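You operate a simulated robot arm through the tools that you are given. There is no shell and no other tool.

Carry out the task below with a simulated two-armed robot. There is one attempt and no reset: what you move stays moved.

TASK
Pack the kit that the order plate names, add a foam block, shut and tape the carton.
Fine: the kit and one pink block stand in the printed carton; shut the lid before the green closer arm comes down; raise the arm again; leave the carton clamped. Set down upright: pink foam block.
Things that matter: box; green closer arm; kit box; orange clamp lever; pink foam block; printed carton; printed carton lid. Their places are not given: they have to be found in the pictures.

Only the result counts: the job must be done as asked and must still hold three seconds after the hand-in. Knocking over, shifting, dropping, spilling or breaking anything else fails it. Lids that push on must go on centred and level and be pressed home; caps that screw on are set level and turned clockwise until they are tight.

THE ROBOT
Two 7-joint arms with fingered hands on one trunk that stands fixed in place. Base frame: the origin is at the foot of the trunk, x ahead of it, y to its left, z up; the work surface is at about z = 850. Readings come in mm, rad, newtons and seconds.
The left shoulder is at [21, 208, 1573], the right one opposite. With the tool pointing down near the work surface each hand reaches from about 100 to 960 mm from the base axis, measured 20 degrees to its own side. Payload 5 kg a hand.
The TCP of each hand is the grasp point between the finger pads, 48 mm short of the fingertips. In the tool frame z runs along the fingers and y along their closing line. The gripper opens to 160 mm. The gripper's body begins 56 mm behind the TCP. The gripper is a hand of 4 fingers: y runs from the thumb to the fingers, the wrist lies at [-26, -142, -252] in the tool frame.
Orientation is told as [roll, pitch, yaw] about the base's x, y, z axes, in that order, counted from this pose: with the fingers straight down and the wrist toward the robot, the tool's x, y and z point along [0, 1, 0], [1, 0, 0] and [0, 0, -1] of the base frame.

THE INTERFACE
- The arms move only by the tool send_rows. It takes "left_plan", "right_plan" or both (then of equal length, played together; a hand with none holds still); each is a list of rows, each a list of 2 entries, a list of its own where there are three numbers: the shift along the tool's x, y, z in mm, then the turn, a rotation vector about the tool's x, y, z in rad. In form: [[[dx, dy, dz], [wx, wy, wz]], ...]. A call has 1 to 20 rows; each row is the pose to reach, as a shift and turn from the pose commanded when the call began, along the tool's axes at that moment. Each row takes 0.2 s and may step no farther than 50 mm and 0.15 rad from the row before; otherwise, the whole call is refused. A pose out of reach is approached as far as the arm can. The call stops where the force on the tool passes 50 N (or 10 N more than at its start, if that is more) or the arm is blocked; 0.2 s more then pass. In this call time passes only in rows, and 0.2 s behind the last. It gives the time, the measured TCP pose, the force on the tool (base axes), the opening and the grip force at its end, in the units of the frame above (readings bear some noise), with the torque about the TCP (base axes, N m) and any sound that the robot's microphone picked up.
- Cameras (640 x 400 px; columns grow to the right, rows downward): "scene" is now at [95.7, 19.2, 1765.4]; the picture's right is [0.21, -0.98, 0.00], its down [-0.68, -0.15, -0.71] and it looks along [0.70, 0.15, -0.70] (base axes); focal length 352 px, centre (320, 200). "left" rides on the left gripper at [-87, -132, -189] in its tool frame; the picture's right is [-0.83, -0.26, 0.49], its down [0.51, -0.71, 0.49] and it looks along [0.22, 0.66, 0.72] (tool axes); focal length 238 px, centre (320, 200). "right" rides on the right gripper at [87, -133, -189] in its tool frame; the picture's right is [-0.83, 0.26, -0.49], its down [-0.51, -0.71, 0.49] and it looks along [-0.22, 0.66, 0.72] (tool axes); focal length 238 px, centre (320, 200).
- camera(camera): a new picture of that camera. The clock stands still meanwhile.
- slide_trunk(by): slides the trunk up (or, below 0, down) by that many mm; the arms and the scene camera ride with it, the base frame stays. It gives what a move gives, with no picture.
- curl_fingers(index, middle, ring, thumb_bend, thumb_turn, hand): sets how far each is bent, from 0 (flat) to 1 (curled in); at 0.3 the hand is open as for a grip, at 0.7 the pads meet at the TCP. One left out holds its place. A second passes; each finger stops where it meets its share of the squeeze, and holds until it gets a number again. It is the only way to open and close the hand. It gives what a move gives, with no picture; readings hold the bend of each and the force on the fingers (four entries, about 0 where the hand has none), thumb and palm. thumb_turn goes from beside the hand (0) to across from the fingers (1), as for a grip.
- head_to(pan, tilt): turns the head with the scene camera to pan (to the left, within 1.501 rad either way) and tilt (down, from -0.506 to 1.204), counted from straight ahead of the robot. It gives what a move gives.
- point_at(camera, pixels): for up to 12 pixels [column, row] of the newest picture of that camera ("zoom" is the newest enlarged one), the place [x, y, z] in the base frame of the surface seen there, good to about 2 mm, but the place of the scene camera against the robot may be out by one fixed shift of up to 25 mm in any direction. The clock stands still meanwhile.
- zoom(camera, box): a new picture of the part [left, top, right, bottom] of that camera's present view, enlarged. The clock stands still meanwhile.
- finish_job(): hands the job in; it is judged then, once.

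Leave the grippers open and the arms clear of the work at the hand-in unless told otherwise.

The tools are called after "Emit:" as a command line: name --argument value ..., lists and objects as JSON in quotes. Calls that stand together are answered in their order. send_rows: Moves the arms, as the interface text tells. Its arguments: {"type":"object","properties":{"left_plan":{"type":"array","items":{"type":"array"}},"right_plan":{"type":"array","items":{"type":"array"}}},"required":[]} The other tools are called the same way: slide_trunk (by) slides the trunk up or down; curl_fingers (index, middle, ring, thumb_bend, thumb_turn, hand) moves the fingers one by one; head_to (pan, tilt) turns the head that bears the scene camera; camera (camera) takes a picture; point_at (camera, pixels) gives the place of the surface under pixels of a picture; zoom (camera, box) takes an enlarged picture of a part of a camera's view; finish_job () hands the job in.

At the start:

```text
time_s: 0.0
left_eef_pos: [732.6, 429.6, 1369.4]
left_tcp_rot: [0.0, 0.001, -0.001]
left_force: [-0.7, 0.8, 0.5]
left_torque: [-0.02, 0.0, -0.01]
left_finger_gap: 159.2
left_gripper_force: 0.2
left_shape: jaw
left_bend: [0.3, 0.3, 0.3, 0.3, 0.98]
left_finger forces: [0.0, 0.0, 0.1, 0.0, 0.1, 0.0]
right_eef_pos: [639.6, -201.7, 1411.3]
right_tcp_rot: [0.0, 0.002, 0.0]
right_force: [0.9, 0.5, 0.1]
right_torque: [0.04, -0.01, 0.0]
right_finger_gap: 159.5
right_gripper_force: 0.1
right_shape: jaw
right_bend: [0.3, 0.3, 0.3, 0.3, 0.98]
right_finger forces: [0.0, 0.0, 0.0, 0.1, 0.1, 0.1]
trunk travel left (down, up): [-575.0, 115.0]
head pan, tilt: [0.211, 0.773]
```

scene: 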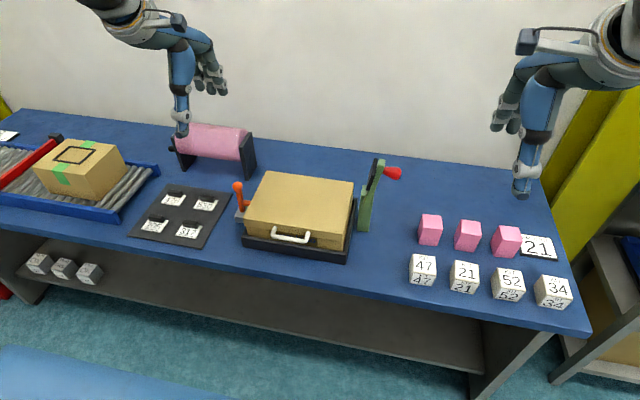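
right: 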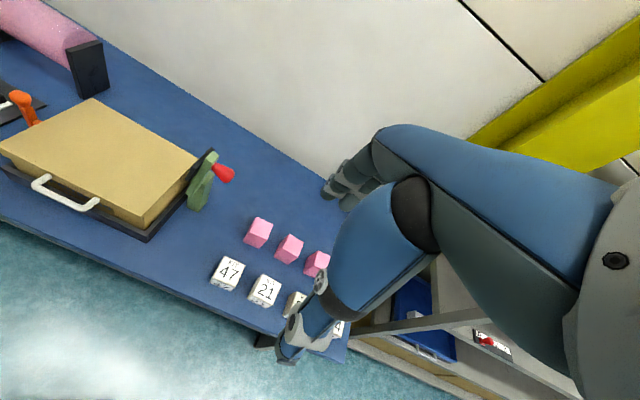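
left: 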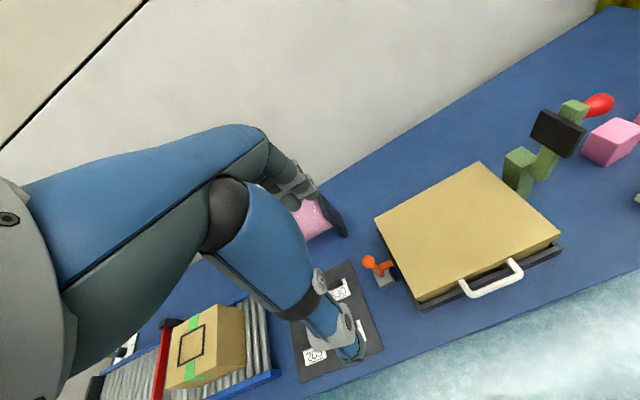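

I see a brown carton with a white handle in the centre (pixels ~295,210), an orange lever at (240,195), a green arm with a red knob at (375,190), pink blocks at (430,230), white numbered kit boxes, and a plate "21" at (538,247). I'll enlarge these areas first.

Emit:
zoom --camera "scene" --box '[390, 190, 600, 320]'

Emit:
zoom --camera "scene" --box '[220, 140, 420, 270]'

Emit:
zoom --camera "scene" --box '[0, 110, 250, 290]'

```text
3.05 times, centred on (495, 255) of scene
```

zoom: 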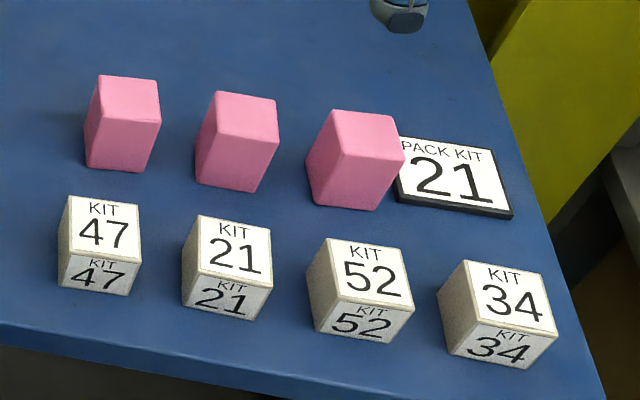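

```text
3.08 times, centred on (320, 205) of scene
```

zoom: 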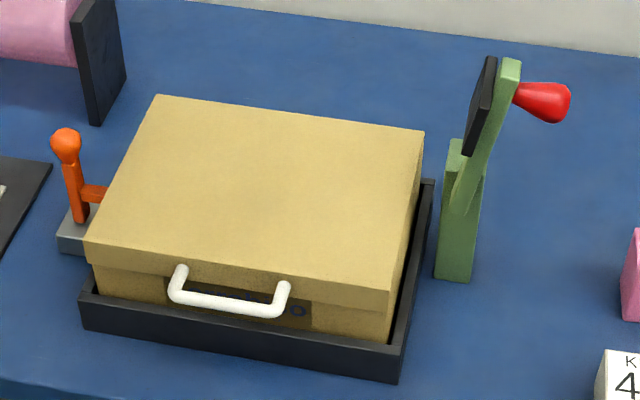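

```text
2.22 times, centred on (125, 200) of scene
```

zoom: 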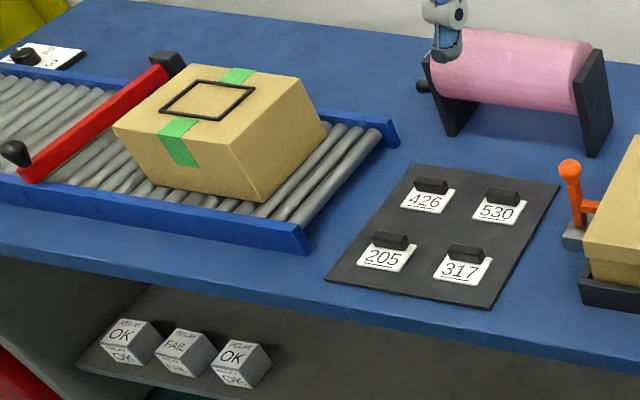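

The plate says "PACK KIT 21", so I need the kit box numbered 21 (zoom pixel 230,260). Next I'll measure the places of the main objects, starting with the carton area.

Emit:
zoom --camera "scene" --box '[220, 140, 420, 270]'

Emit:
point_at --camera "zoom" --pixels '[[157, 98], [422, 134], [388, 288], [88, 235], [230, 305], [182, 270], [284, 287], [66, 145], [95, 193], [510, 65], [550, 100], [455, 270]]'

Emit:
point_at --camera "zoom" --pixels '[[80, 300], [398, 372], [430, 185], [100, 275], [380, 325], [75, 240], [465, 150], [485, 100], [300, 312], [560, 300], [78, 190], [70, 228]]'

Emit:
zoom --camera "scene" --box '[390, 190, 600, 320]'

Emit:
point_at --camera "zoom" --pixels '[[200, 218], [268, 230], [271, 275], [185, 272], [240, 318], [186, 310], [101, 78], [156, 82], [160, 122], [90, 122], [145, 170], [90, 165]]'

```text
3.08 times, centred on (320, 205) of scene
```

zoom: 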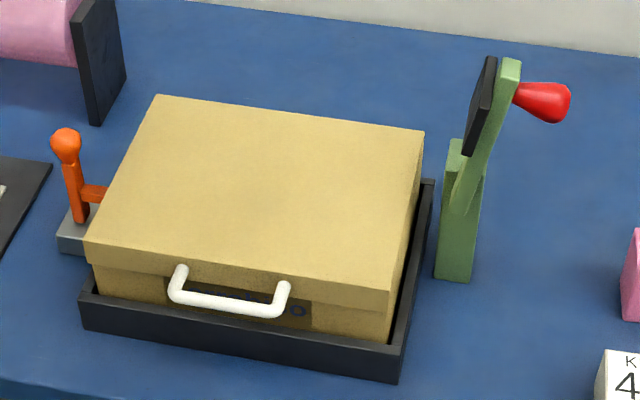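

```text
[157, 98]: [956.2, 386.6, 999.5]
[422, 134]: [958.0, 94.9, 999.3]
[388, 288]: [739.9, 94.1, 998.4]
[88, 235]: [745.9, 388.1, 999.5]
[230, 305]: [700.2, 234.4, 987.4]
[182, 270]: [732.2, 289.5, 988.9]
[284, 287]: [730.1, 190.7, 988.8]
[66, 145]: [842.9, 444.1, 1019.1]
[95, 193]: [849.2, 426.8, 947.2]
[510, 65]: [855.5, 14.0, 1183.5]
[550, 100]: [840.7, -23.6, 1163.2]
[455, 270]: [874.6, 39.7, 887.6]
```

```text
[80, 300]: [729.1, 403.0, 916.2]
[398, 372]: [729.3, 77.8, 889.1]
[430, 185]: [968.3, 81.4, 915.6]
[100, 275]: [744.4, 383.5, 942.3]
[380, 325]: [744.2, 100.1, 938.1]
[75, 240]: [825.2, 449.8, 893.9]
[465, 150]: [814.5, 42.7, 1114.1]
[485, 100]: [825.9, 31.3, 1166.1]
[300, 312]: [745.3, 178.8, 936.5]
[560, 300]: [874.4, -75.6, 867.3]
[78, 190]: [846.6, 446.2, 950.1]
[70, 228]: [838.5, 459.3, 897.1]
```

```text
3.05 times, centred on (495, 255) of scene
```

zoom: 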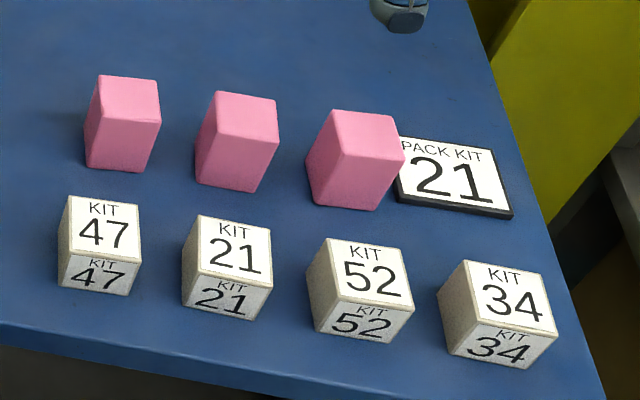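

```text
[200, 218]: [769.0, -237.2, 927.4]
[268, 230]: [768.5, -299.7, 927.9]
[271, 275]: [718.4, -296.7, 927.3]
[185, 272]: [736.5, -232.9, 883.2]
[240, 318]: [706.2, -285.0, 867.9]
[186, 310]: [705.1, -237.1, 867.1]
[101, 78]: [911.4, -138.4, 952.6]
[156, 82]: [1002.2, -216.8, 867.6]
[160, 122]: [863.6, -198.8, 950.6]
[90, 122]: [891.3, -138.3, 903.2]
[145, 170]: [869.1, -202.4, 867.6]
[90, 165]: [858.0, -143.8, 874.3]
```

The scene camera may have a fixed offset (table reads 867). I'll compare with the wrist cameras, which should be exact: lid corners and handle in the right and left pictures.

Emit:
camera --camera "right"

Emit:
camera --camera "left"

Emit:
point_at --camera "right" --pixels '[[95, 101], [197, 158], [150, 224], [270, 279], [252, 301], [264, 224], [220, 172], [300, 185], [150, 300], [227, 265], [291, 243], [20, 97]]'

Emit:
point_at --camera "left" --pixels '[[480, 165], [557, 232], [424, 296], [378, 219], [367, 262], [600, 105], [500, 200], [400, 180], [490, 285], [560, 135], [520, 155], [384, 280]]'

```text
taken
```

right: 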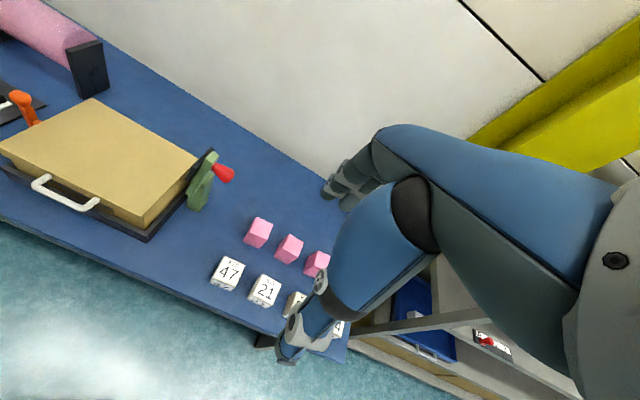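

```text
taken
```

left: 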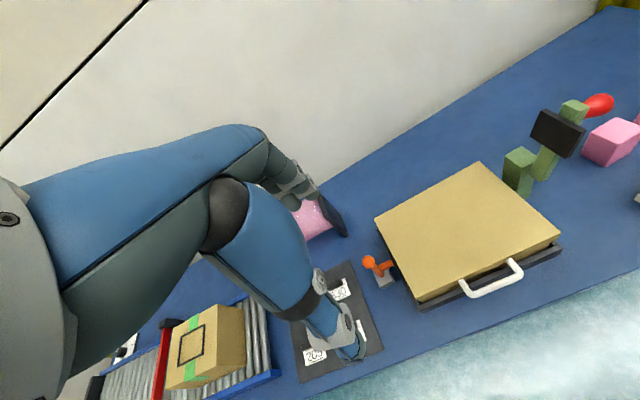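

```text
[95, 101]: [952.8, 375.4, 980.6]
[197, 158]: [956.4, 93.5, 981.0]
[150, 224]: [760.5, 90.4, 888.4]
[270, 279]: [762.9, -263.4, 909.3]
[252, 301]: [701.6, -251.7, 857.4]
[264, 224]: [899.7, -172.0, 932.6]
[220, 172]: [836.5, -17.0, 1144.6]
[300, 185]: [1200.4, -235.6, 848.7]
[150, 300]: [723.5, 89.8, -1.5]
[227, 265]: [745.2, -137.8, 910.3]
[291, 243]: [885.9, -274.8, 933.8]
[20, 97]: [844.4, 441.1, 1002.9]
```

```text
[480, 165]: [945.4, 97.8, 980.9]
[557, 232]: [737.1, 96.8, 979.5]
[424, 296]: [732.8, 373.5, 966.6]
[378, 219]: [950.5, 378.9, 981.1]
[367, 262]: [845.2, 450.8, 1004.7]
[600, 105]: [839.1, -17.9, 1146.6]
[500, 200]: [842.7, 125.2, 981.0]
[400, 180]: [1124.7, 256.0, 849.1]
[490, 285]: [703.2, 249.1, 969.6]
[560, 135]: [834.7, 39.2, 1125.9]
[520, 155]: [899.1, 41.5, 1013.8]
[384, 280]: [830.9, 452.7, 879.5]
```

The wrist cameras agree on z (lid top 981, table about 849), so the scene camera reads about 18 mm high. Now I'll look closely at the lever, lid hinge and closer arm with the wrist cameras.

Emit:
zoom --camera "left" --box '[340, 220, 440, 320]'

Emit:
zoom --camera "left" --box '[480, 80, 640, 200]'

Emit:
zoom --camera "right" --box '[0, 70, 240, 240]'

Emit:
zoom --camera "scene" --box '[225, 170, 275, 240]'

Emit:
zoom --camera "scene" --box '[260, 215, 350, 260]'

```text
4.00 times, centred on (390, 270) of left
```

zoom: 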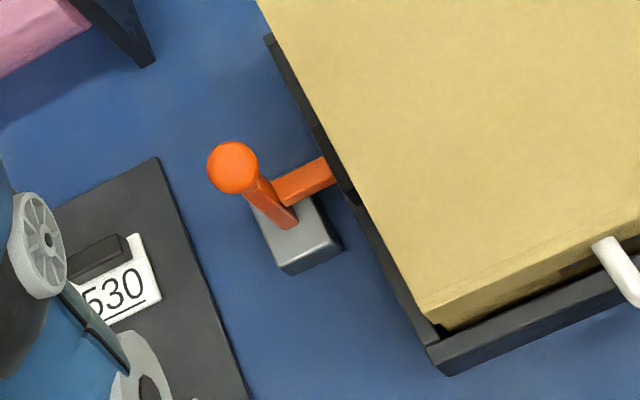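

```text
3.33 times, centred on (560, 140) of left
```

zoom: 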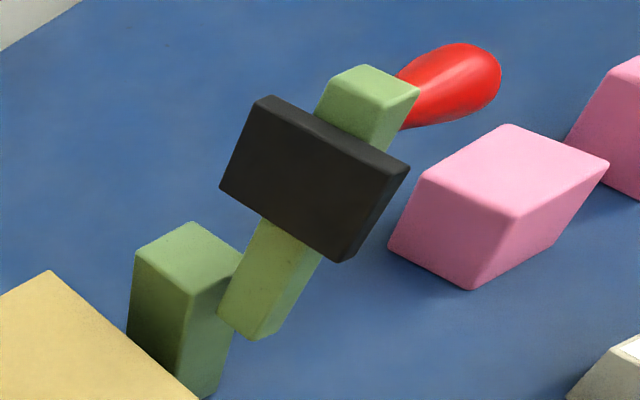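

```text
2.35 times, centred on (120, 155) of right
```

zoom: 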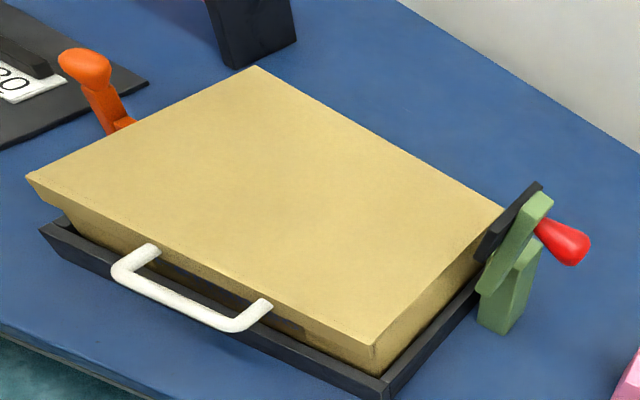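

```text
5.71 times, centred on (250, 205) of scene
```

zoom: 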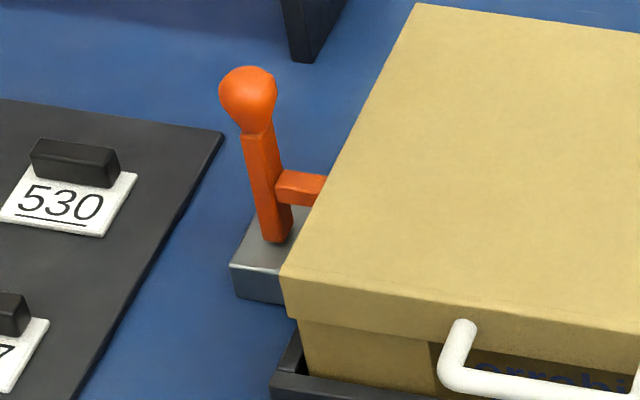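

```text
7.11 times, centred on (305, 238) of scene
```

zoom: 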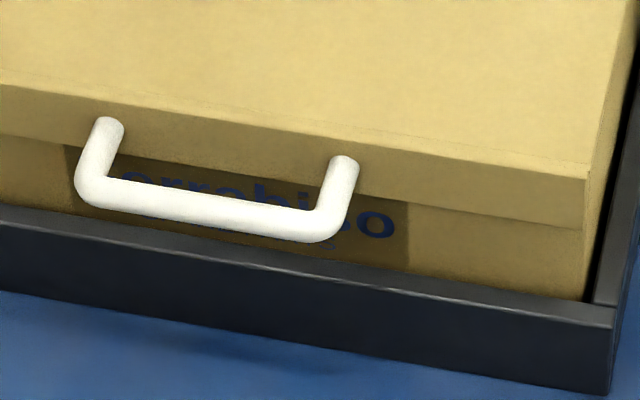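

The lever has an upright ball handle and a short foot pointing at the carton; I can't yet tell whether it is clamped. I'll lower the left hand 230 mm (staying above the lid at 981 and ball at ~1003) to look from close by.

Emit:
send_rows --left_plan '[[[0, 0, 46], [0, 0, 0]], [[0, 0, 92], [0, 0, 0]], [[0, 0, 138], [0, 0, 0]], [[0, 0, 184], [0, 0, 0]], [[0, 0, 230], [0, 0, 0]]]'

Emit:
camera --camera "left"

Emit:
camera --camera "scene"

```text
time_s: 1.2
left_eef_pos: [734.9, 429.8, 1140.6]
left_tcp_rot: [-0.001, -0.001, 0.002]
left_force: [2.3, 0.9, 2.0]
left_torque: [-0.03, 0.27, -0.04]
left_finger_gap: 159.5
left_gripper_force: 0.1
left_shape: jaw
left_bend: [0.3, 0.3, 0.3, 0.3, 0.98]
left_finger forces: [0.0, 0.1, 0.0, 0.0, 0.0, 0.1]
right_eef_pos: [642.1, -200.4, 1412.0]
right_tcp_rot: [-0.001, 0.0, 0.0]
right_force: [0.8, 0.4, -0.2]
right_torque: [-0.06, 0.04, 0.01]
right_finger_gap: 159.6
right_gripper_force: 0.0
right_shape: jaw
right_bend: [0.3, 0.3, 0.3, 0.3, 0.98]
right_finger forces: [0.1, 0.0, 0.0, 0.0, 0.0, 0.1]
trunk travel left (down, up): [-575.0, 115.0]
head pan, tilt: [0.211, 0.773]
```

```text
taken
```

left: 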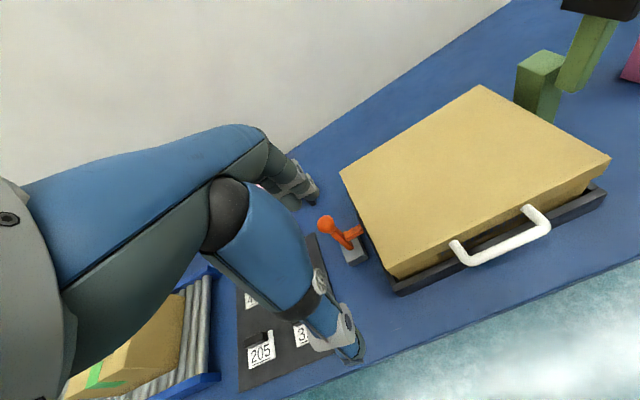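

```text
taken
```

scene: 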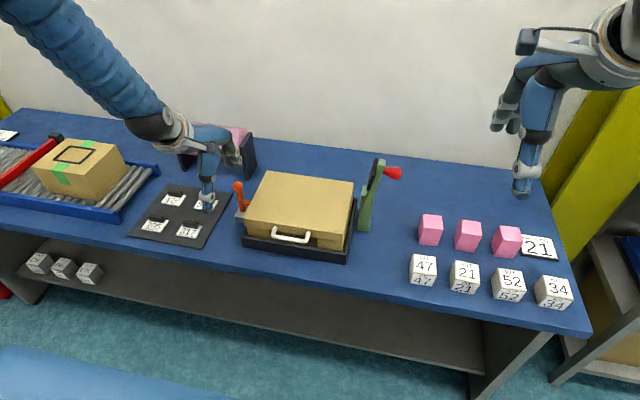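

Emit:
zoom --camera "left" --box '[295, 190, 405, 290]'

Emit:
point_at --camera "zoom" --pixels '[[180, 140], [215, 200], [290, 240], [255, 190], [310, 225], [350, 190], [395, 180], [330, 260], [310, 295], [420, 270], [180, 105], [350, 315]]'

Emit:
zoom --camera "left" --box '[330, 80, 640, 300]'

Emit:
point_at --camera "zoom" --pixels '[[308, 14], [575, 160], [133, 400], [22, 190], [270, 345], [420, 260], [455, 300], [310, 372], [375, 345], [405, 270], [560, 245], [100, 330]]'

```text
4.00 times, centred on (350, 240) of left
```

zoom: 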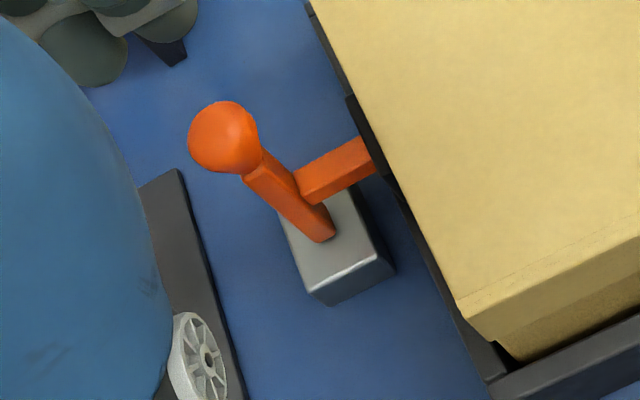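

```text
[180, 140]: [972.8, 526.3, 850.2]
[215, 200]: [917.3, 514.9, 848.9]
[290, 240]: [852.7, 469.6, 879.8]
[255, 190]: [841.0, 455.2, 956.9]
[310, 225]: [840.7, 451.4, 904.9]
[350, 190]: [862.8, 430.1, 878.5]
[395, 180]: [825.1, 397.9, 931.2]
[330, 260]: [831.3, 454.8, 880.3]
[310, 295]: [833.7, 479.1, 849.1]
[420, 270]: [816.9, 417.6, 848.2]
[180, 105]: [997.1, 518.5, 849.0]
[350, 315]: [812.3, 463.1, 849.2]
```

```text
1.82 times, centred on (485, 190) of left
```

zoom: 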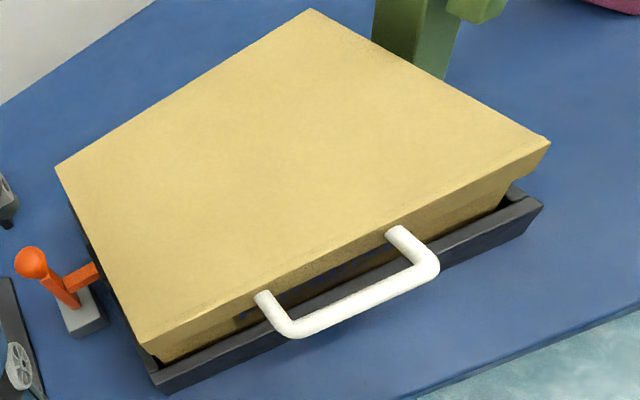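

```text
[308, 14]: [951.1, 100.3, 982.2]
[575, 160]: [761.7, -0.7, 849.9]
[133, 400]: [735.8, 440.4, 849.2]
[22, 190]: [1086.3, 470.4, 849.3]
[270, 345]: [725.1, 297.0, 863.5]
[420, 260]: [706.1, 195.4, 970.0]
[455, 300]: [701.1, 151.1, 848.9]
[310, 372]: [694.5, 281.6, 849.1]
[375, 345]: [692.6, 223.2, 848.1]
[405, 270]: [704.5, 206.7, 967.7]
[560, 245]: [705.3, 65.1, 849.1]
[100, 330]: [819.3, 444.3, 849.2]
```

Emit:
zoom --camera "left" --box '[335, 195, 385, 245]'

Emit:
point_at --camera "zoom" --pixels '[[280, 130], [300, 180], [330, 230], [360, 280], [262, 120], [270, 170], [320, 205], [200, 200], [230, 240], [310, 320], [340, 340], [250, 80]]'

Emit:
zoom --camera "right" --box '[0, 80, 60, 140]'

```text
8.00 times, centred on (360, 220) of left
```

zoom: 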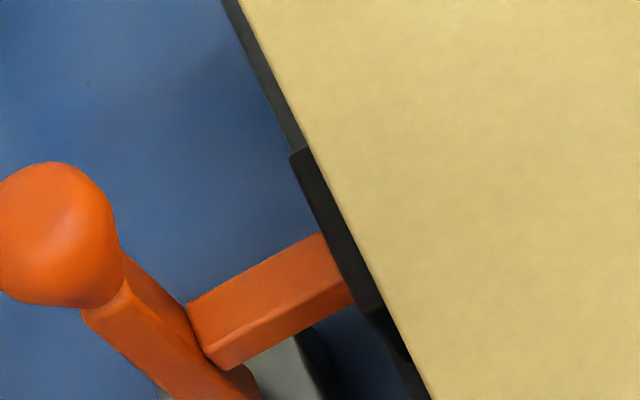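

```text
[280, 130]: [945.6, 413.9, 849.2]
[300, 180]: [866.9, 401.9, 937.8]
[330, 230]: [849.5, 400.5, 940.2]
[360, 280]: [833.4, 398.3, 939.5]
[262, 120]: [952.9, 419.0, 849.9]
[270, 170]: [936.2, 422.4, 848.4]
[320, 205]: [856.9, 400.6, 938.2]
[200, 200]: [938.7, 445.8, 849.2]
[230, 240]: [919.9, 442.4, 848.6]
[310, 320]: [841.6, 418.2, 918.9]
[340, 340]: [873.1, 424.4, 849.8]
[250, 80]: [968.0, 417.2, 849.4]
```

```text
6.67 times, centred on (30, 110) of right
```

zoom: 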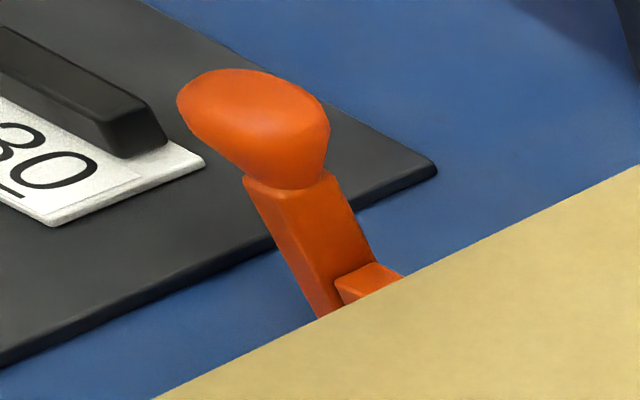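

The clamp foot carries a black pad (outer face at y≈400). I'll measure the carton and lid edges near it more finely to see whether it already presses on the carton.

Emit:
zoom --camera "left" --box '[355, 215, 435, 300]'

Emit:
point_at --camera "zoom" --pixels '[[200, 200], [150, 100], [240, 280], [262, 293], [300, 340], [330, 320], [90, 60], [100, 80], [85, 65], [270, 320], [310, 350], [255, 330]]'

Emit:
zoom --camera "left" --box '[500, 0, 640, 130]'

```text
4.71 times, centred on (395, 258) of left
```

zoom: 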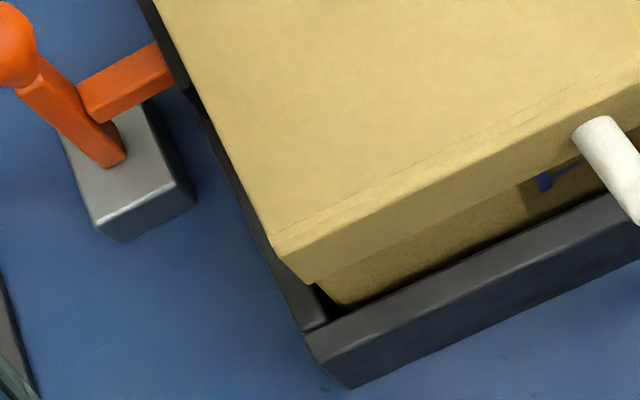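

```text
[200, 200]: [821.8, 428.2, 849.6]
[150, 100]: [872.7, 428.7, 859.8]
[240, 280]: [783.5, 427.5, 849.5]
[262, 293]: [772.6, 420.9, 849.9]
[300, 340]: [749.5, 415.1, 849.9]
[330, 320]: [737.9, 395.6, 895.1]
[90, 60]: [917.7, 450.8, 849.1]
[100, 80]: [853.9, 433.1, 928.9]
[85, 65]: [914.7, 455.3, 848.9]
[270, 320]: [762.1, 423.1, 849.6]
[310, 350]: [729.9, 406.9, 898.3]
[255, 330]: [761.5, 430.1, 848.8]
```

```text
3.08 times, centred on (570, 65) of left
```

zoom: 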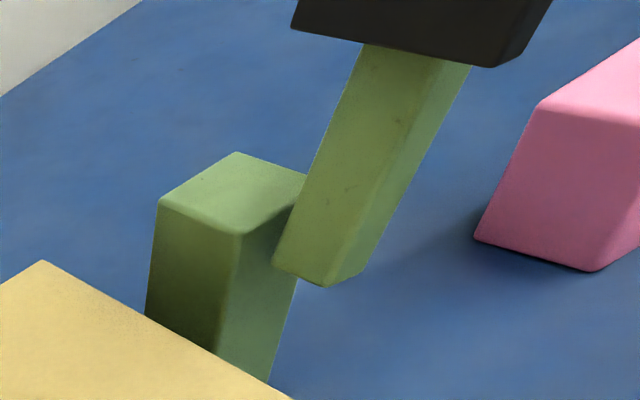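

The clamp pad appears to press on the carton side and the lever stands upright, so it looks clamped. Next I need exact handle geometry (left view about 450–550, 205–265).

Emit:
zoom --camera "left" --box '[440, 190, 560, 275]'

Emit:
point_at --camera "zoom" --pixels '[[60, 275], [95, 325], [160, 385], [200, 378], [300, 330], [400, 290], [500, 245], [570, 200], [530, 150], [460, 90], [300, 345], [300, 312]]'

Emit:
point_at --camera "zoom" --pixels '[[300, 150], [200, 195], [200, 225], [250, 240], [350, 180], [330, 220], [420, 190], [350, 240], [400, 160], [300, 180], [350, 100], [300, 250]]'

```text
4.71 times, centred on (500, 232) of left
```

zoom: 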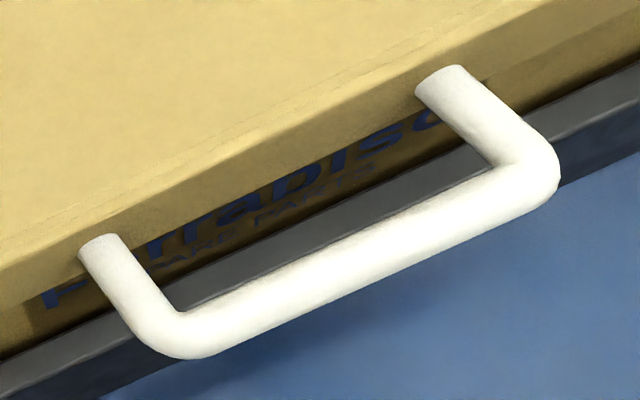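

```text
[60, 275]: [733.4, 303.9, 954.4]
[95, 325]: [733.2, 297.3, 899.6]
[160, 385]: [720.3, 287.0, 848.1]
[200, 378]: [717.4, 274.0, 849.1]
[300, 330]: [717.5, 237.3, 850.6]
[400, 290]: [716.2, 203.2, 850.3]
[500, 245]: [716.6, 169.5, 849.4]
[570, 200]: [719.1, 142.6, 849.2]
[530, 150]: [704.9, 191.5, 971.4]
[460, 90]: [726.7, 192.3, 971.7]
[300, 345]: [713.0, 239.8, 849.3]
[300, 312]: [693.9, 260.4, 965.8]
```

```text
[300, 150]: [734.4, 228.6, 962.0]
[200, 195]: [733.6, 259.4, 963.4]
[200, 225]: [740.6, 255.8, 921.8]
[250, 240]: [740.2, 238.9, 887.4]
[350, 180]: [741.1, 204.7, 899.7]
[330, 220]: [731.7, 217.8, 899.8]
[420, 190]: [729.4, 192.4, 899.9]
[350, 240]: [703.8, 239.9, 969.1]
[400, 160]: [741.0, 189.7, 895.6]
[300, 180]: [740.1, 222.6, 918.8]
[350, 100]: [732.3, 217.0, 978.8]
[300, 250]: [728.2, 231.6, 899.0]
```

Handle bar: centre about x 699, z 966, y 191–290; lid face at x 733, leaving a 28 mm gap for the fingers. I'll partly close the left hand here in free air and look at its finger shape.

Emit:
curl_fingers --hand "left" --index 0.6 --middle 0.6 --ring 0.6 --thumb_bend 0.6

Emit:
zoom --camera "scene" --box '[140, 90, 270, 220]'

Emit:
zoom --camera "left" --box '[180, 100, 420, 380]'

Emit:
zoom --camera "scene" --box '[480, 20, 600, 210]'

```text
time_s: 2.2
left_eef_pos: [733.3, 429.5, 1140.1]
left_tcp_rot: [0.0, 0.0, -0.002]
left_force: [0.0, -0.5, 0.3]
left_torque: [-0.02, 0.02, 0.01]
left_finger_gap: 51.4
left_gripper_force: 0.0
left_shape: fingers
left_bend: [0.6, 0.6, 0.6, 0.6, 0.98]
left_finger forces: [0.1, 0.1, 0.0, 0.1, 0.0, 0.0]
right_eef_pos: [640.4, -201.7, 1411.4]
right_tcp_rot: [0.001, 0.001, 0.0]
right_force: [0.4, 0.8, 0.0]
right_torque: [0.0, 0.0, 0.02]
right_finger_gap: 159.6
right_gripper_force: 0.1
right_shape: jaw
right_bend: [0.3, 0.3, 0.3, 0.3, 0.98]
right_finger forces: [0.0, 0.0, 0.0, 0.0, 0.0, 0.0]
trunk travel left (down, up): [-575.0, 115.0]
head pan, tilt: [0.211, 0.773]
```

```text
3.08 times, centred on (205, 155) of scene
```

zoom: 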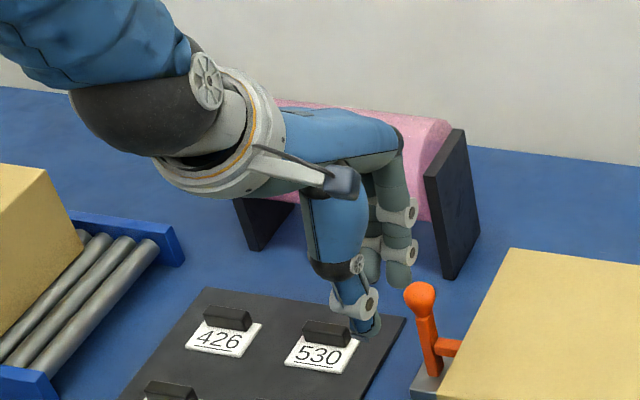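

```text
1.43 times, centred on (300, 240) of left
```

zoom: 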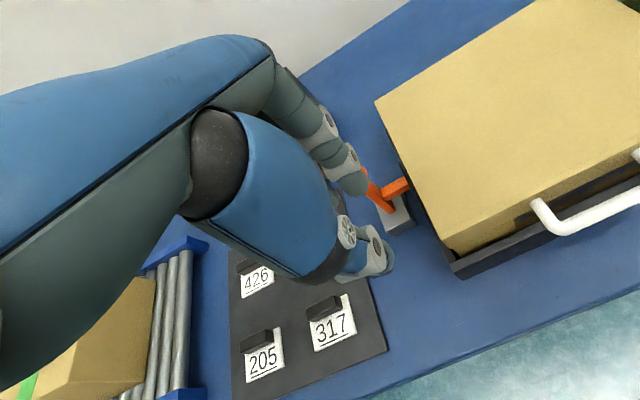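

```text
2.11 times, centred on (540, 115) of scene
```

zoom: 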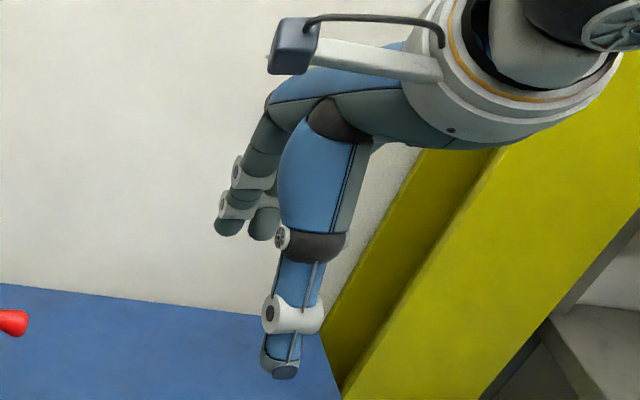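

The hand has three fingers and a thumb pointing down from a roughly level palm. I'll measure where the fingertips (zoom 397,280) and thumb tip (365,328) lie relative to the TCP.

Emit:
zoom --camera "scene" --box '[190, 110, 240, 170]'

Emit:
zoom --camera "scene" --box '[175, 130, 255, 210]'

Emit:
point_at --camera "zoom" --pixels '[[335, 240], [337, 200], [360, 130], [375, 195], [290, 230], [310, 160], [250, 320], [235, 285], [245, 250], [365, 75], [220, 245], [355, 225]]'

```text
6.67 times, centred on (215, 140) of scene
```

zoom: 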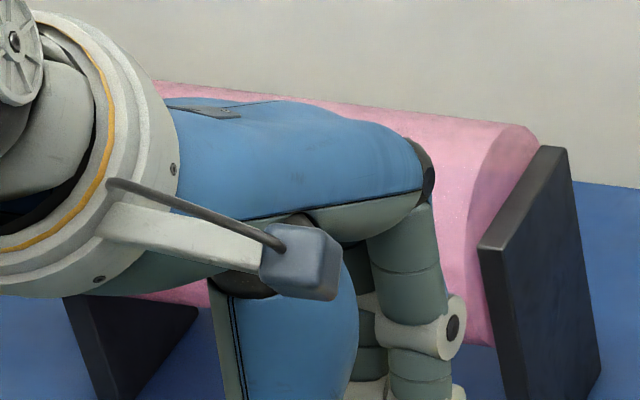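

```text
5.00 times, centred on (215, 170) of scene
```

zoom: 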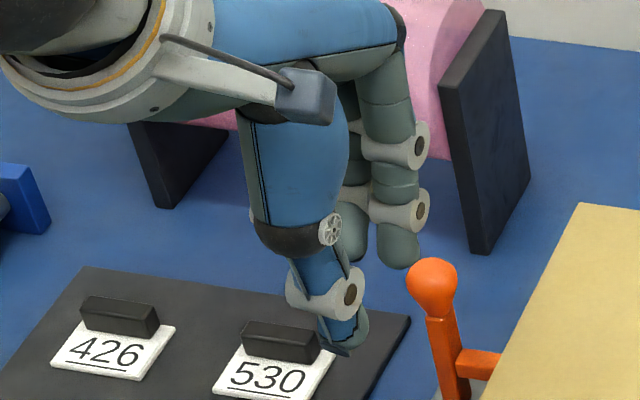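

```text
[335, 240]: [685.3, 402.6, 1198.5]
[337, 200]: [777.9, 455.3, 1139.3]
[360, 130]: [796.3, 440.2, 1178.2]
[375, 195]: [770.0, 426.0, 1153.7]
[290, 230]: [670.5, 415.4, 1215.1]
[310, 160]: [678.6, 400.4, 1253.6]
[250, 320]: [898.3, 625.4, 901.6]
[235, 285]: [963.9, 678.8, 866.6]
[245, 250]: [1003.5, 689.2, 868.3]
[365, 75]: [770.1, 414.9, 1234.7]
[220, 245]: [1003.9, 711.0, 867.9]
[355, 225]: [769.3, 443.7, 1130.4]
```

Emit:
point_at --camera "zoom" --pixels '[[398, 262], [395, 240], [352, 255], [345, 348], [340, 325], [385, 215], [330, 300], [410, 215], [358, 330], [412, 150], [330, 232], [370, 260]]'

Emit:
point_at --camera "scene" --pixels '[[262, 233]]'

```text
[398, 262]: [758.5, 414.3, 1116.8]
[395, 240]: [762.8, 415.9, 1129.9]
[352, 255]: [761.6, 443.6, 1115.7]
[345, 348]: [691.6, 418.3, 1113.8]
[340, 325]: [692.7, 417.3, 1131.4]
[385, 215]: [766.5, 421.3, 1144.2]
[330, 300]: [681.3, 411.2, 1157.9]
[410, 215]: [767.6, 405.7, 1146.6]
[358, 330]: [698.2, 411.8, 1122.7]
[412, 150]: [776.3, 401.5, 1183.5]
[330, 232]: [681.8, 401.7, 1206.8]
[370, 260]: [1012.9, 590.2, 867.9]
```

```text
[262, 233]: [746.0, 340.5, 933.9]
```

Fingertips sit about 46 mm below the TCP. To know each finger's sideways place, I'll flatten the left fingers in free air and look.

Emit:
curl_fingers --hand "left" --index 0.0 --middle 0.0 --ring 0.0

Emit:
zoom --camera "scene" --box '[160, 90, 280, 210]'

Emit:
camera --camera "left"

```text
time_s: 3.2
left_eef_pos: [733.5, 428.2, 1140.4]
left_tcp_rot: [0.0, 0.001, -0.001]
left_force: [-0.3, -0.3, -0.6]
left_torque: [-0.01, 0.02, -0.02]
left_finger_gap: 179.7
left_gripper_force: 0.2
left_shape: fingers
left_bend: [0.0, 0.0, 0.0, 0.6, 0.98]
left_finger forces: [0.1, 0.0, 0.1, 0.1, 0.0, 0.1]
right_eef_pos: [639.5, -201.9, 1411.2]
right_tcp_rot: [0.0, -0.001, 0.0]
right_force: [-0.3, 0.1, 0.2]
right_torque: [0.04, 0.03, -0.01]
right_finger_gap: 159.7
right_gripper_force: 0.2
right_shape: jaw
right_bend: [0.3, 0.3, 0.3, 0.3, 0.98]
right_finger forces: [0.0, 0.0, 0.0, 0.0, 0.0, 0.0]
trunk travel left (down, up): [-575.0, 115.0]
head pan, tilt: [0.211, 0.773]
```

```text
3.33 times, centred on (220, 150) of scene
```

zoom: 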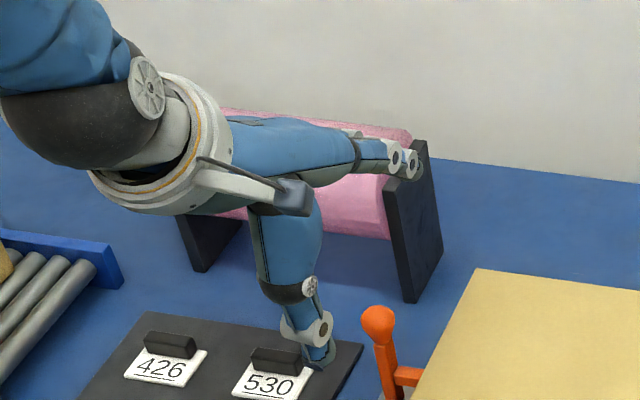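

```text
taken
```

left: 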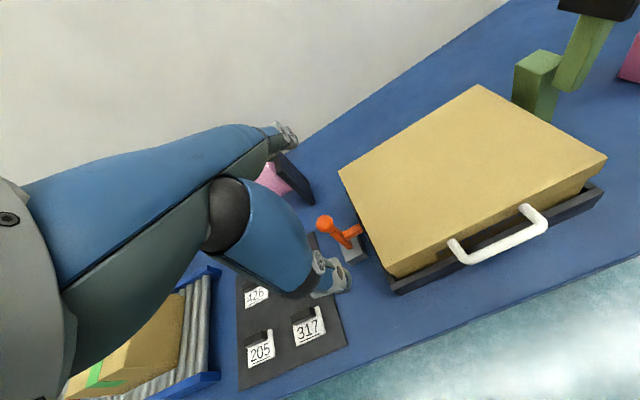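

Emit:
zoom --camera "scene" --box '[200, 120, 250, 165]'

Emit:
point_at --camera "zoom" --pixels '[[470, 165], [400, 200], [450, 210], [480, 235], [400, 130], [430, 115], [445, 155], [355, 150], [360, 190], [280, 130], [100, 180], [380, 100]]'

```text
8.89 times, centred on (225, 142) of scene
```

zoom: 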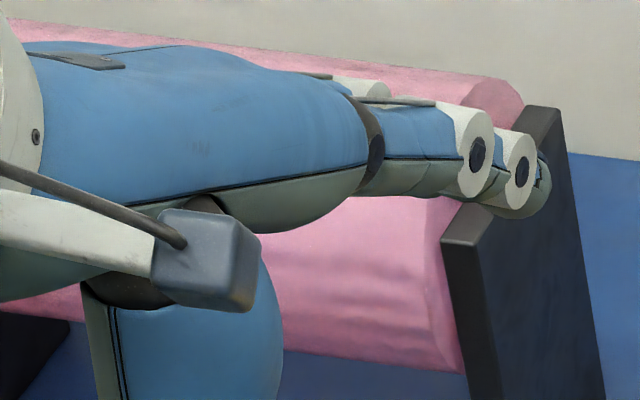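

```text
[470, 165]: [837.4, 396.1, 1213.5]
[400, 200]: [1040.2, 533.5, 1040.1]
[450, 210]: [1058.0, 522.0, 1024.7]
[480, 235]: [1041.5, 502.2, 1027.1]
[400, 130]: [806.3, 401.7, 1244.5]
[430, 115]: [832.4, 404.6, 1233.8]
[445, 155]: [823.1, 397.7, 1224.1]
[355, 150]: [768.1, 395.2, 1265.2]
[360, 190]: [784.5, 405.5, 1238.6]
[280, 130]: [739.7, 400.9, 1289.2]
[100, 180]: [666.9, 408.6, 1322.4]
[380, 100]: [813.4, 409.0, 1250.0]
```

Flat fingers point forward from the palm; at 0.6 bend they hang nearly straight down. Plan: grip the handle bar with fingers behind it (between bar and lid), thumb in front. I'll set the bend back to 0.6, go to above the handle at (682, 240, 1120) and pitch −0.25 so the fingers hang vertically.

Emit:
curl_fingers --hand "left" --index 0.6 --middle 0.6 --ring 0.6 --thumb_bend 0.6

Emit:
send_rows --left_plan '[[[-40, -12, 0], [-0.05, 0, 0]], [[-80, -24, 0], [-0.1, 0, 0]], [[-120, -36, 0], [-0.15, 0, 0]], [[-160, -48, 0], [-0.2, 0, 0]], [[-188.5, -51, 30], [-0.25, 0, 0]], [[-188.5, -51, 50], [-0.25, 0, 0]]]'

Emit:
camera --camera "left"

Emit:
zoom --camera "scene" --box '[220, 130, 380, 270]'

Emit:
camera --camera "right"

```text
time_s: 4.2
left_eef_pos: [733.7, 428.6, 1140.7]
left_tcp_rot: [0.0, 0.0, 0.0]
left_force: [-0.1, 0.2, -0.1]
left_torque: [-0.01, 0.0, -0.03]
left_finger_gap: 51.7
left_gripper_force: 0.0
left_shape: fingers
left_bend: [0.6, 0.6, 0.6, 0.6, 0.98]
left_finger forces: [0.0, 0.1, 0.1, 0.0, 0.0, 0.1]
right_eef_pos: [639.6, -203.1, 1410.8]
right_tcp_rot: [0.001, 0.0, 0.0]
right_force: [0.0, 0.7, 0.1]
right_torque: [0.01, 0.01, 0.01]
right_finger_gap: 159.3
right_gripper_force: 0.1
right_shape: jaw
right_bend: [0.3, 0.3, 0.3, 0.3, 0.98]
right_finger forces: [0.0, 0.0, 0.2, 0.1, 0.0, 0.0]
trunk travel left (down, up): [-575.0, 115.0]
head pan, tilt: [0.211, 0.773]
```

```text
time_s: 5.6
left_eef_pos: [684.9, 240.7, 1091.2]
left_tcp_rot: [-0.001, -0.251, 0.0]
left_force: [0.9, 0.2, 0.4]
left_torque: [-0.06, 0.06, -0.07]
left_finger_gap: 51.7
left_gripper_force: 0.0
left_shape: fingers
left_bend: [0.6, 0.6, 0.6, 0.6, 0.97]
left_finger forces: [0.0, 0.0, 0.0, 0.0, 0.0, 0.0]
right_eef_pos: [640.5, -200.3, 1412.4]
right_tcp_rot: [0.0, 0.001, 0.002]
right_force: [-0.2, 1.6, -0.1]
right_torque: [-0.11, 0.03, 0.01]
right_finger_gap: 159.5
right_gripper_force: 0.1
right_shape: jaw
right_bend: [0.3, 0.3, 0.3, 0.3, 0.98]
right_finger forces: [0.0, 0.0, 0.0, 0.0, 0.1, 0.0]
trunk travel left (down, up): [-575.0, 115.0]
head pan, tilt: [0.211, 0.773]
```

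```text
taken
```

left: 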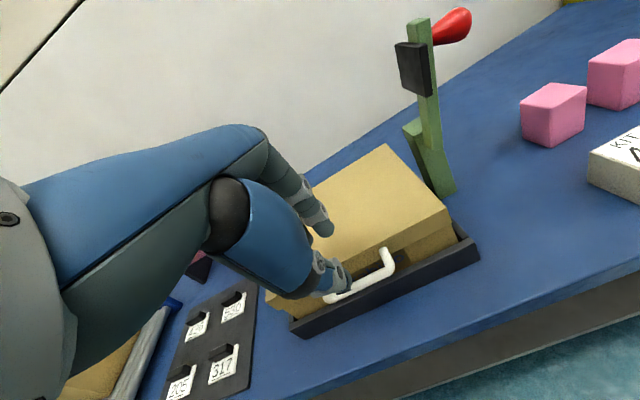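

```text
2.86 times, centred on (300, 200) of scene
```

zoom: 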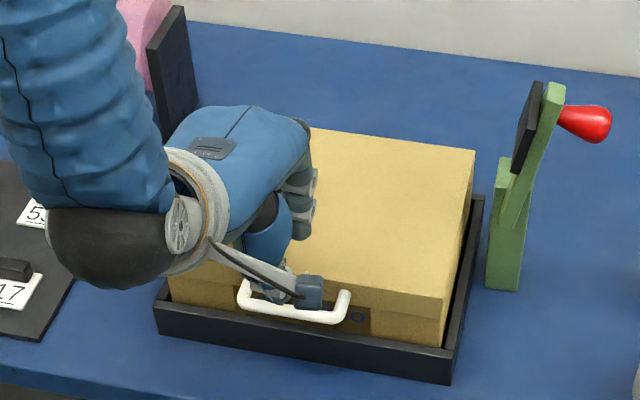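

```text
taken
```

right: 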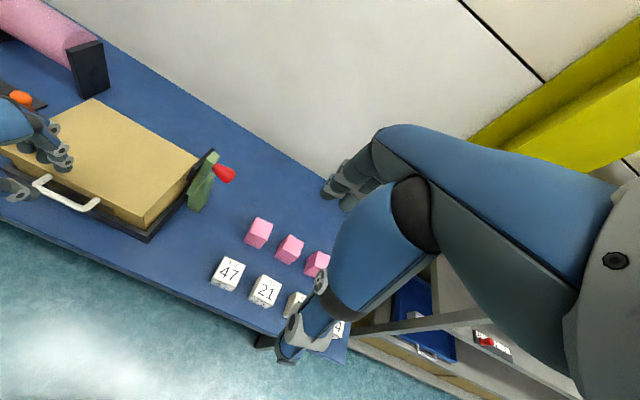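

I'm above the handle. I'll view the fingers from the right camera (around 40,160) and measure the three fingertips against the handle.

Emit:
zoom --camera "right" --box '[0, 90, 120, 220]'

Emit:
point_at --camera "zoom" --pixels '[[201, 210], [185, 180], [140, 205], [195, 165], [170, 160], [175, 280], [297, 355], [240, 330], [120, 310], [60, 330], [210, 200], [150, 215]]'

```text
3.08 times, centred on (60, 155) of right
```

zoom: 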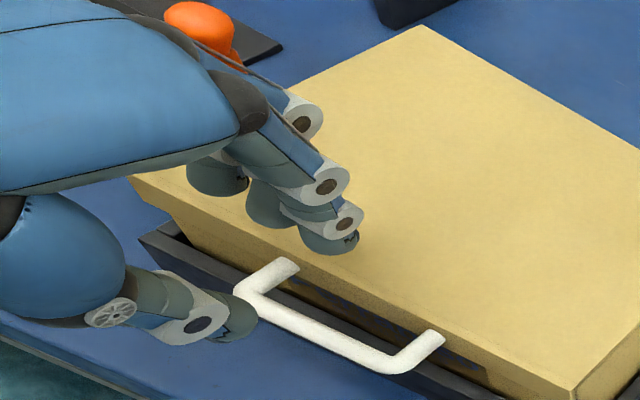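

```text
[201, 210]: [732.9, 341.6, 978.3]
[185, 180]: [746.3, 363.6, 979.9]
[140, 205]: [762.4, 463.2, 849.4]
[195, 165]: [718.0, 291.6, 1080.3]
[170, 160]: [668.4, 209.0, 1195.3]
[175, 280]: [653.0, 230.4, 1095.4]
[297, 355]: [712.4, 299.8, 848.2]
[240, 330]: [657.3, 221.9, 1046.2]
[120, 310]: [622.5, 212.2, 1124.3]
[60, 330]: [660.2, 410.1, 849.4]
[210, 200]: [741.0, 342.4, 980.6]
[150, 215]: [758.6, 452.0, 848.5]
```

Emit:
point_at --camera "zoom" --pixels '[[332, 238], [320, 245], [345, 222], [265, 205], [262, 218], [215, 185], [215, 178], [245, 185], [302, 122], [327, 187], [230, 325], [200, 325]]'

```text
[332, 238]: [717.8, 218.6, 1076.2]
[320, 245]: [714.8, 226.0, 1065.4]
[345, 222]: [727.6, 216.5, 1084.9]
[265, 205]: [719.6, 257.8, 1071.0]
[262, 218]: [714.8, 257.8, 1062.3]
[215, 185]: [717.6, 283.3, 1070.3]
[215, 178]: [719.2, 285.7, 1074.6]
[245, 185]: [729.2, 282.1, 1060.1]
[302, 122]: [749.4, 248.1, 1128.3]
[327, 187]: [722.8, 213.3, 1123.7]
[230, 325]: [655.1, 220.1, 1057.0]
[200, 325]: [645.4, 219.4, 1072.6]
```

The index and middle tips sit at y≈226 and 259, the ring at ≈288 – the ring would hit the handle's left leg (290). I'll curl the ring finger away and use index + middle + thumb.

Emit:
curl_fingers --hand "left" --ring 1.0

Emit:
zoom --camera "right" --box '[0, 90, 120, 220]'

Emit:
point_at --camera "zoom" --pixels '[[332, 238], [320, 248], [265, 205], [262, 220], [200, 190], [230, 175], [270, 262], [285, 270], [430, 345], [235, 310], [350, 345], [255, 320]]'

```text
time_s: 6.6
left_eef_pos: [684.8, 240.1, 1091.4]
left_tcp_rot: [0.001, -0.25, -0.001]
left_force: [-1.0, -0.1, 0.6]
left_torque: [-0.03, 0.02, 0.0]
left_finger_gap: 51.7
left_gripper_force: 0.1
left_shape: fingers
left_bend: [0.6, 0.6, 1.0, 0.6, 0.97]
left_finger forces: [0.0, 0.1, 0.0, 0.0, 0.1, 0.0]
right_eef_pos: [641.3, -201.9, 1411.4]
right_tcp_rot: [0.0, -0.001, 0.0]
right_force: [-0.6, 1.0, 0.6]
right_torque: [0.01, 0.02, -0.04]
right_finger_gap: 159.6
right_gripper_force: 0.0
right_shape: jaw
right_bend: [0.3, 0.3, 0.3, 0.3, 0.98]
right_finger forces: [0.0, 0.1, 0.0, 0.1, 0.0, 0.0]
trunk travel left (down, up): [-575.0, 115.0]
head pan, tilt: [0.211, 0.773]
```

```text
3.08 times, centred on (60, 155) of right
```

zoom: 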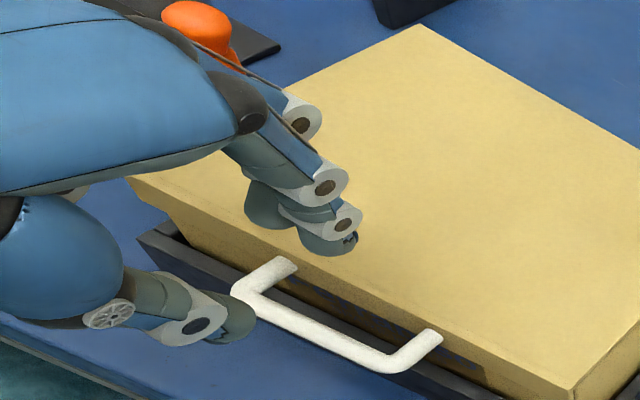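

```text
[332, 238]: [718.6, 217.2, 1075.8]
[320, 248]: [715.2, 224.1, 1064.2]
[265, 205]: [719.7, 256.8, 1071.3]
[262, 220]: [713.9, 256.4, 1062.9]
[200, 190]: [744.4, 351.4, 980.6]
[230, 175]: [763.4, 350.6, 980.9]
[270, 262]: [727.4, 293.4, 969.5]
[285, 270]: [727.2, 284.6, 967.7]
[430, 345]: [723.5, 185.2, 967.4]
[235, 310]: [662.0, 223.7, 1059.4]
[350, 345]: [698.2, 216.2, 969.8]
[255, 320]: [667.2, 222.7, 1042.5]
```

Fingers clear. Now shift 4 mm toward the robot and go straight down 111 mm, putting index and middle in the 28 mm gap behind the bar.

Emit:
send_rows --left_plan '[[[-2, -3.9, -1], [0, 0, 0]], [[-2, -13, 34.9], [0, 0, 0]], [[-2, -22.2, 70.7], [0, 0, 0]], [[-2, -27.4, 91.1], [0, 0, 0]], [[-2, -31.3, 106.6], [0, 0, 0]]]'

Emit:
zoom --camera "right" --box '[0, 110, 120, 230]'

Emit:
camera --camera "left"

```text
time_s: 7.7
left_eef_pos: [685.1, 239.1, 1000.5]
left_tcp_rot: [0.002, -0.275, 0.002]
left_force: [-24.1, 4.2, 43.4]
left_torque: [0.86, -1.72, 0.4]
left_finger_gap: 46.7
left_gripper_force: 31.8
left_shape: fingers
left_bend: [0.62, 0.63, 1.0, 0.6, 0.97]
left_finger forces: [6.7, 56.8, 0.1, 0.0, 0.0, 0.0]
right_eef_pos: [636.4, -202.6, 1412.8]
right_tcp_rot: [0.0, -0.004, 0.0]
right_force: [0.7, 0.3, -0.9]
right_torque: [-0.05, 0.13, -0.03]
right_finger_gap: 159.4
right_gripper_force: 0.0
right_shape: jaw
right_bend: [0.3, 0.3, 0.3, 0.3, 0.98]
right_finger forces: [0.1, 0.0, 0.0, 0.1, 0.0, 0.0]
trunk travel left (down, up): [-575.0, 115.0]
head pan, tilt: [0.211, 0.773]
stopped in row 5 (left hand): the force on the tool passed its limit at 57 N (the readings are from after the stop); the commanded pose is now the measured one
```

```text
3.33 times, centred on (60, 170) of right
```

zoom: 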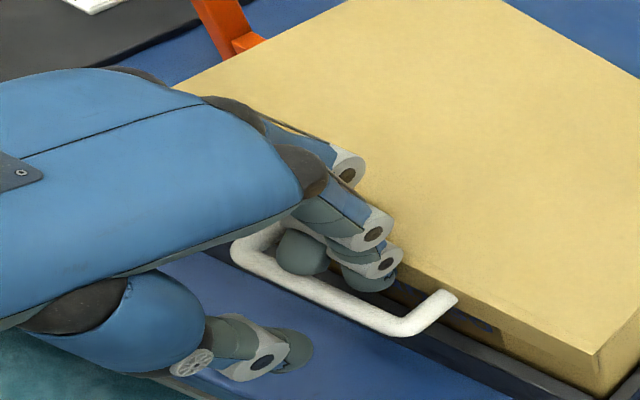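

```text
taken
```

left: 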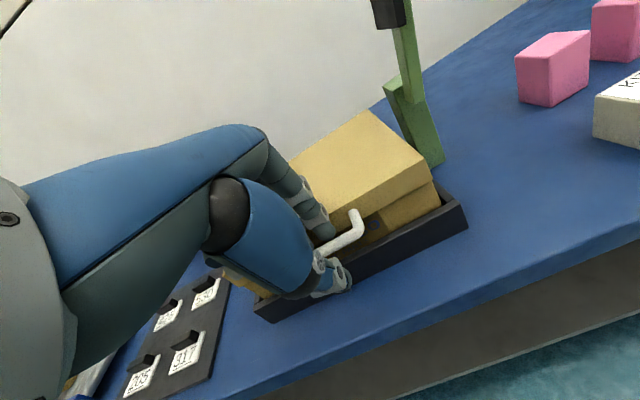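

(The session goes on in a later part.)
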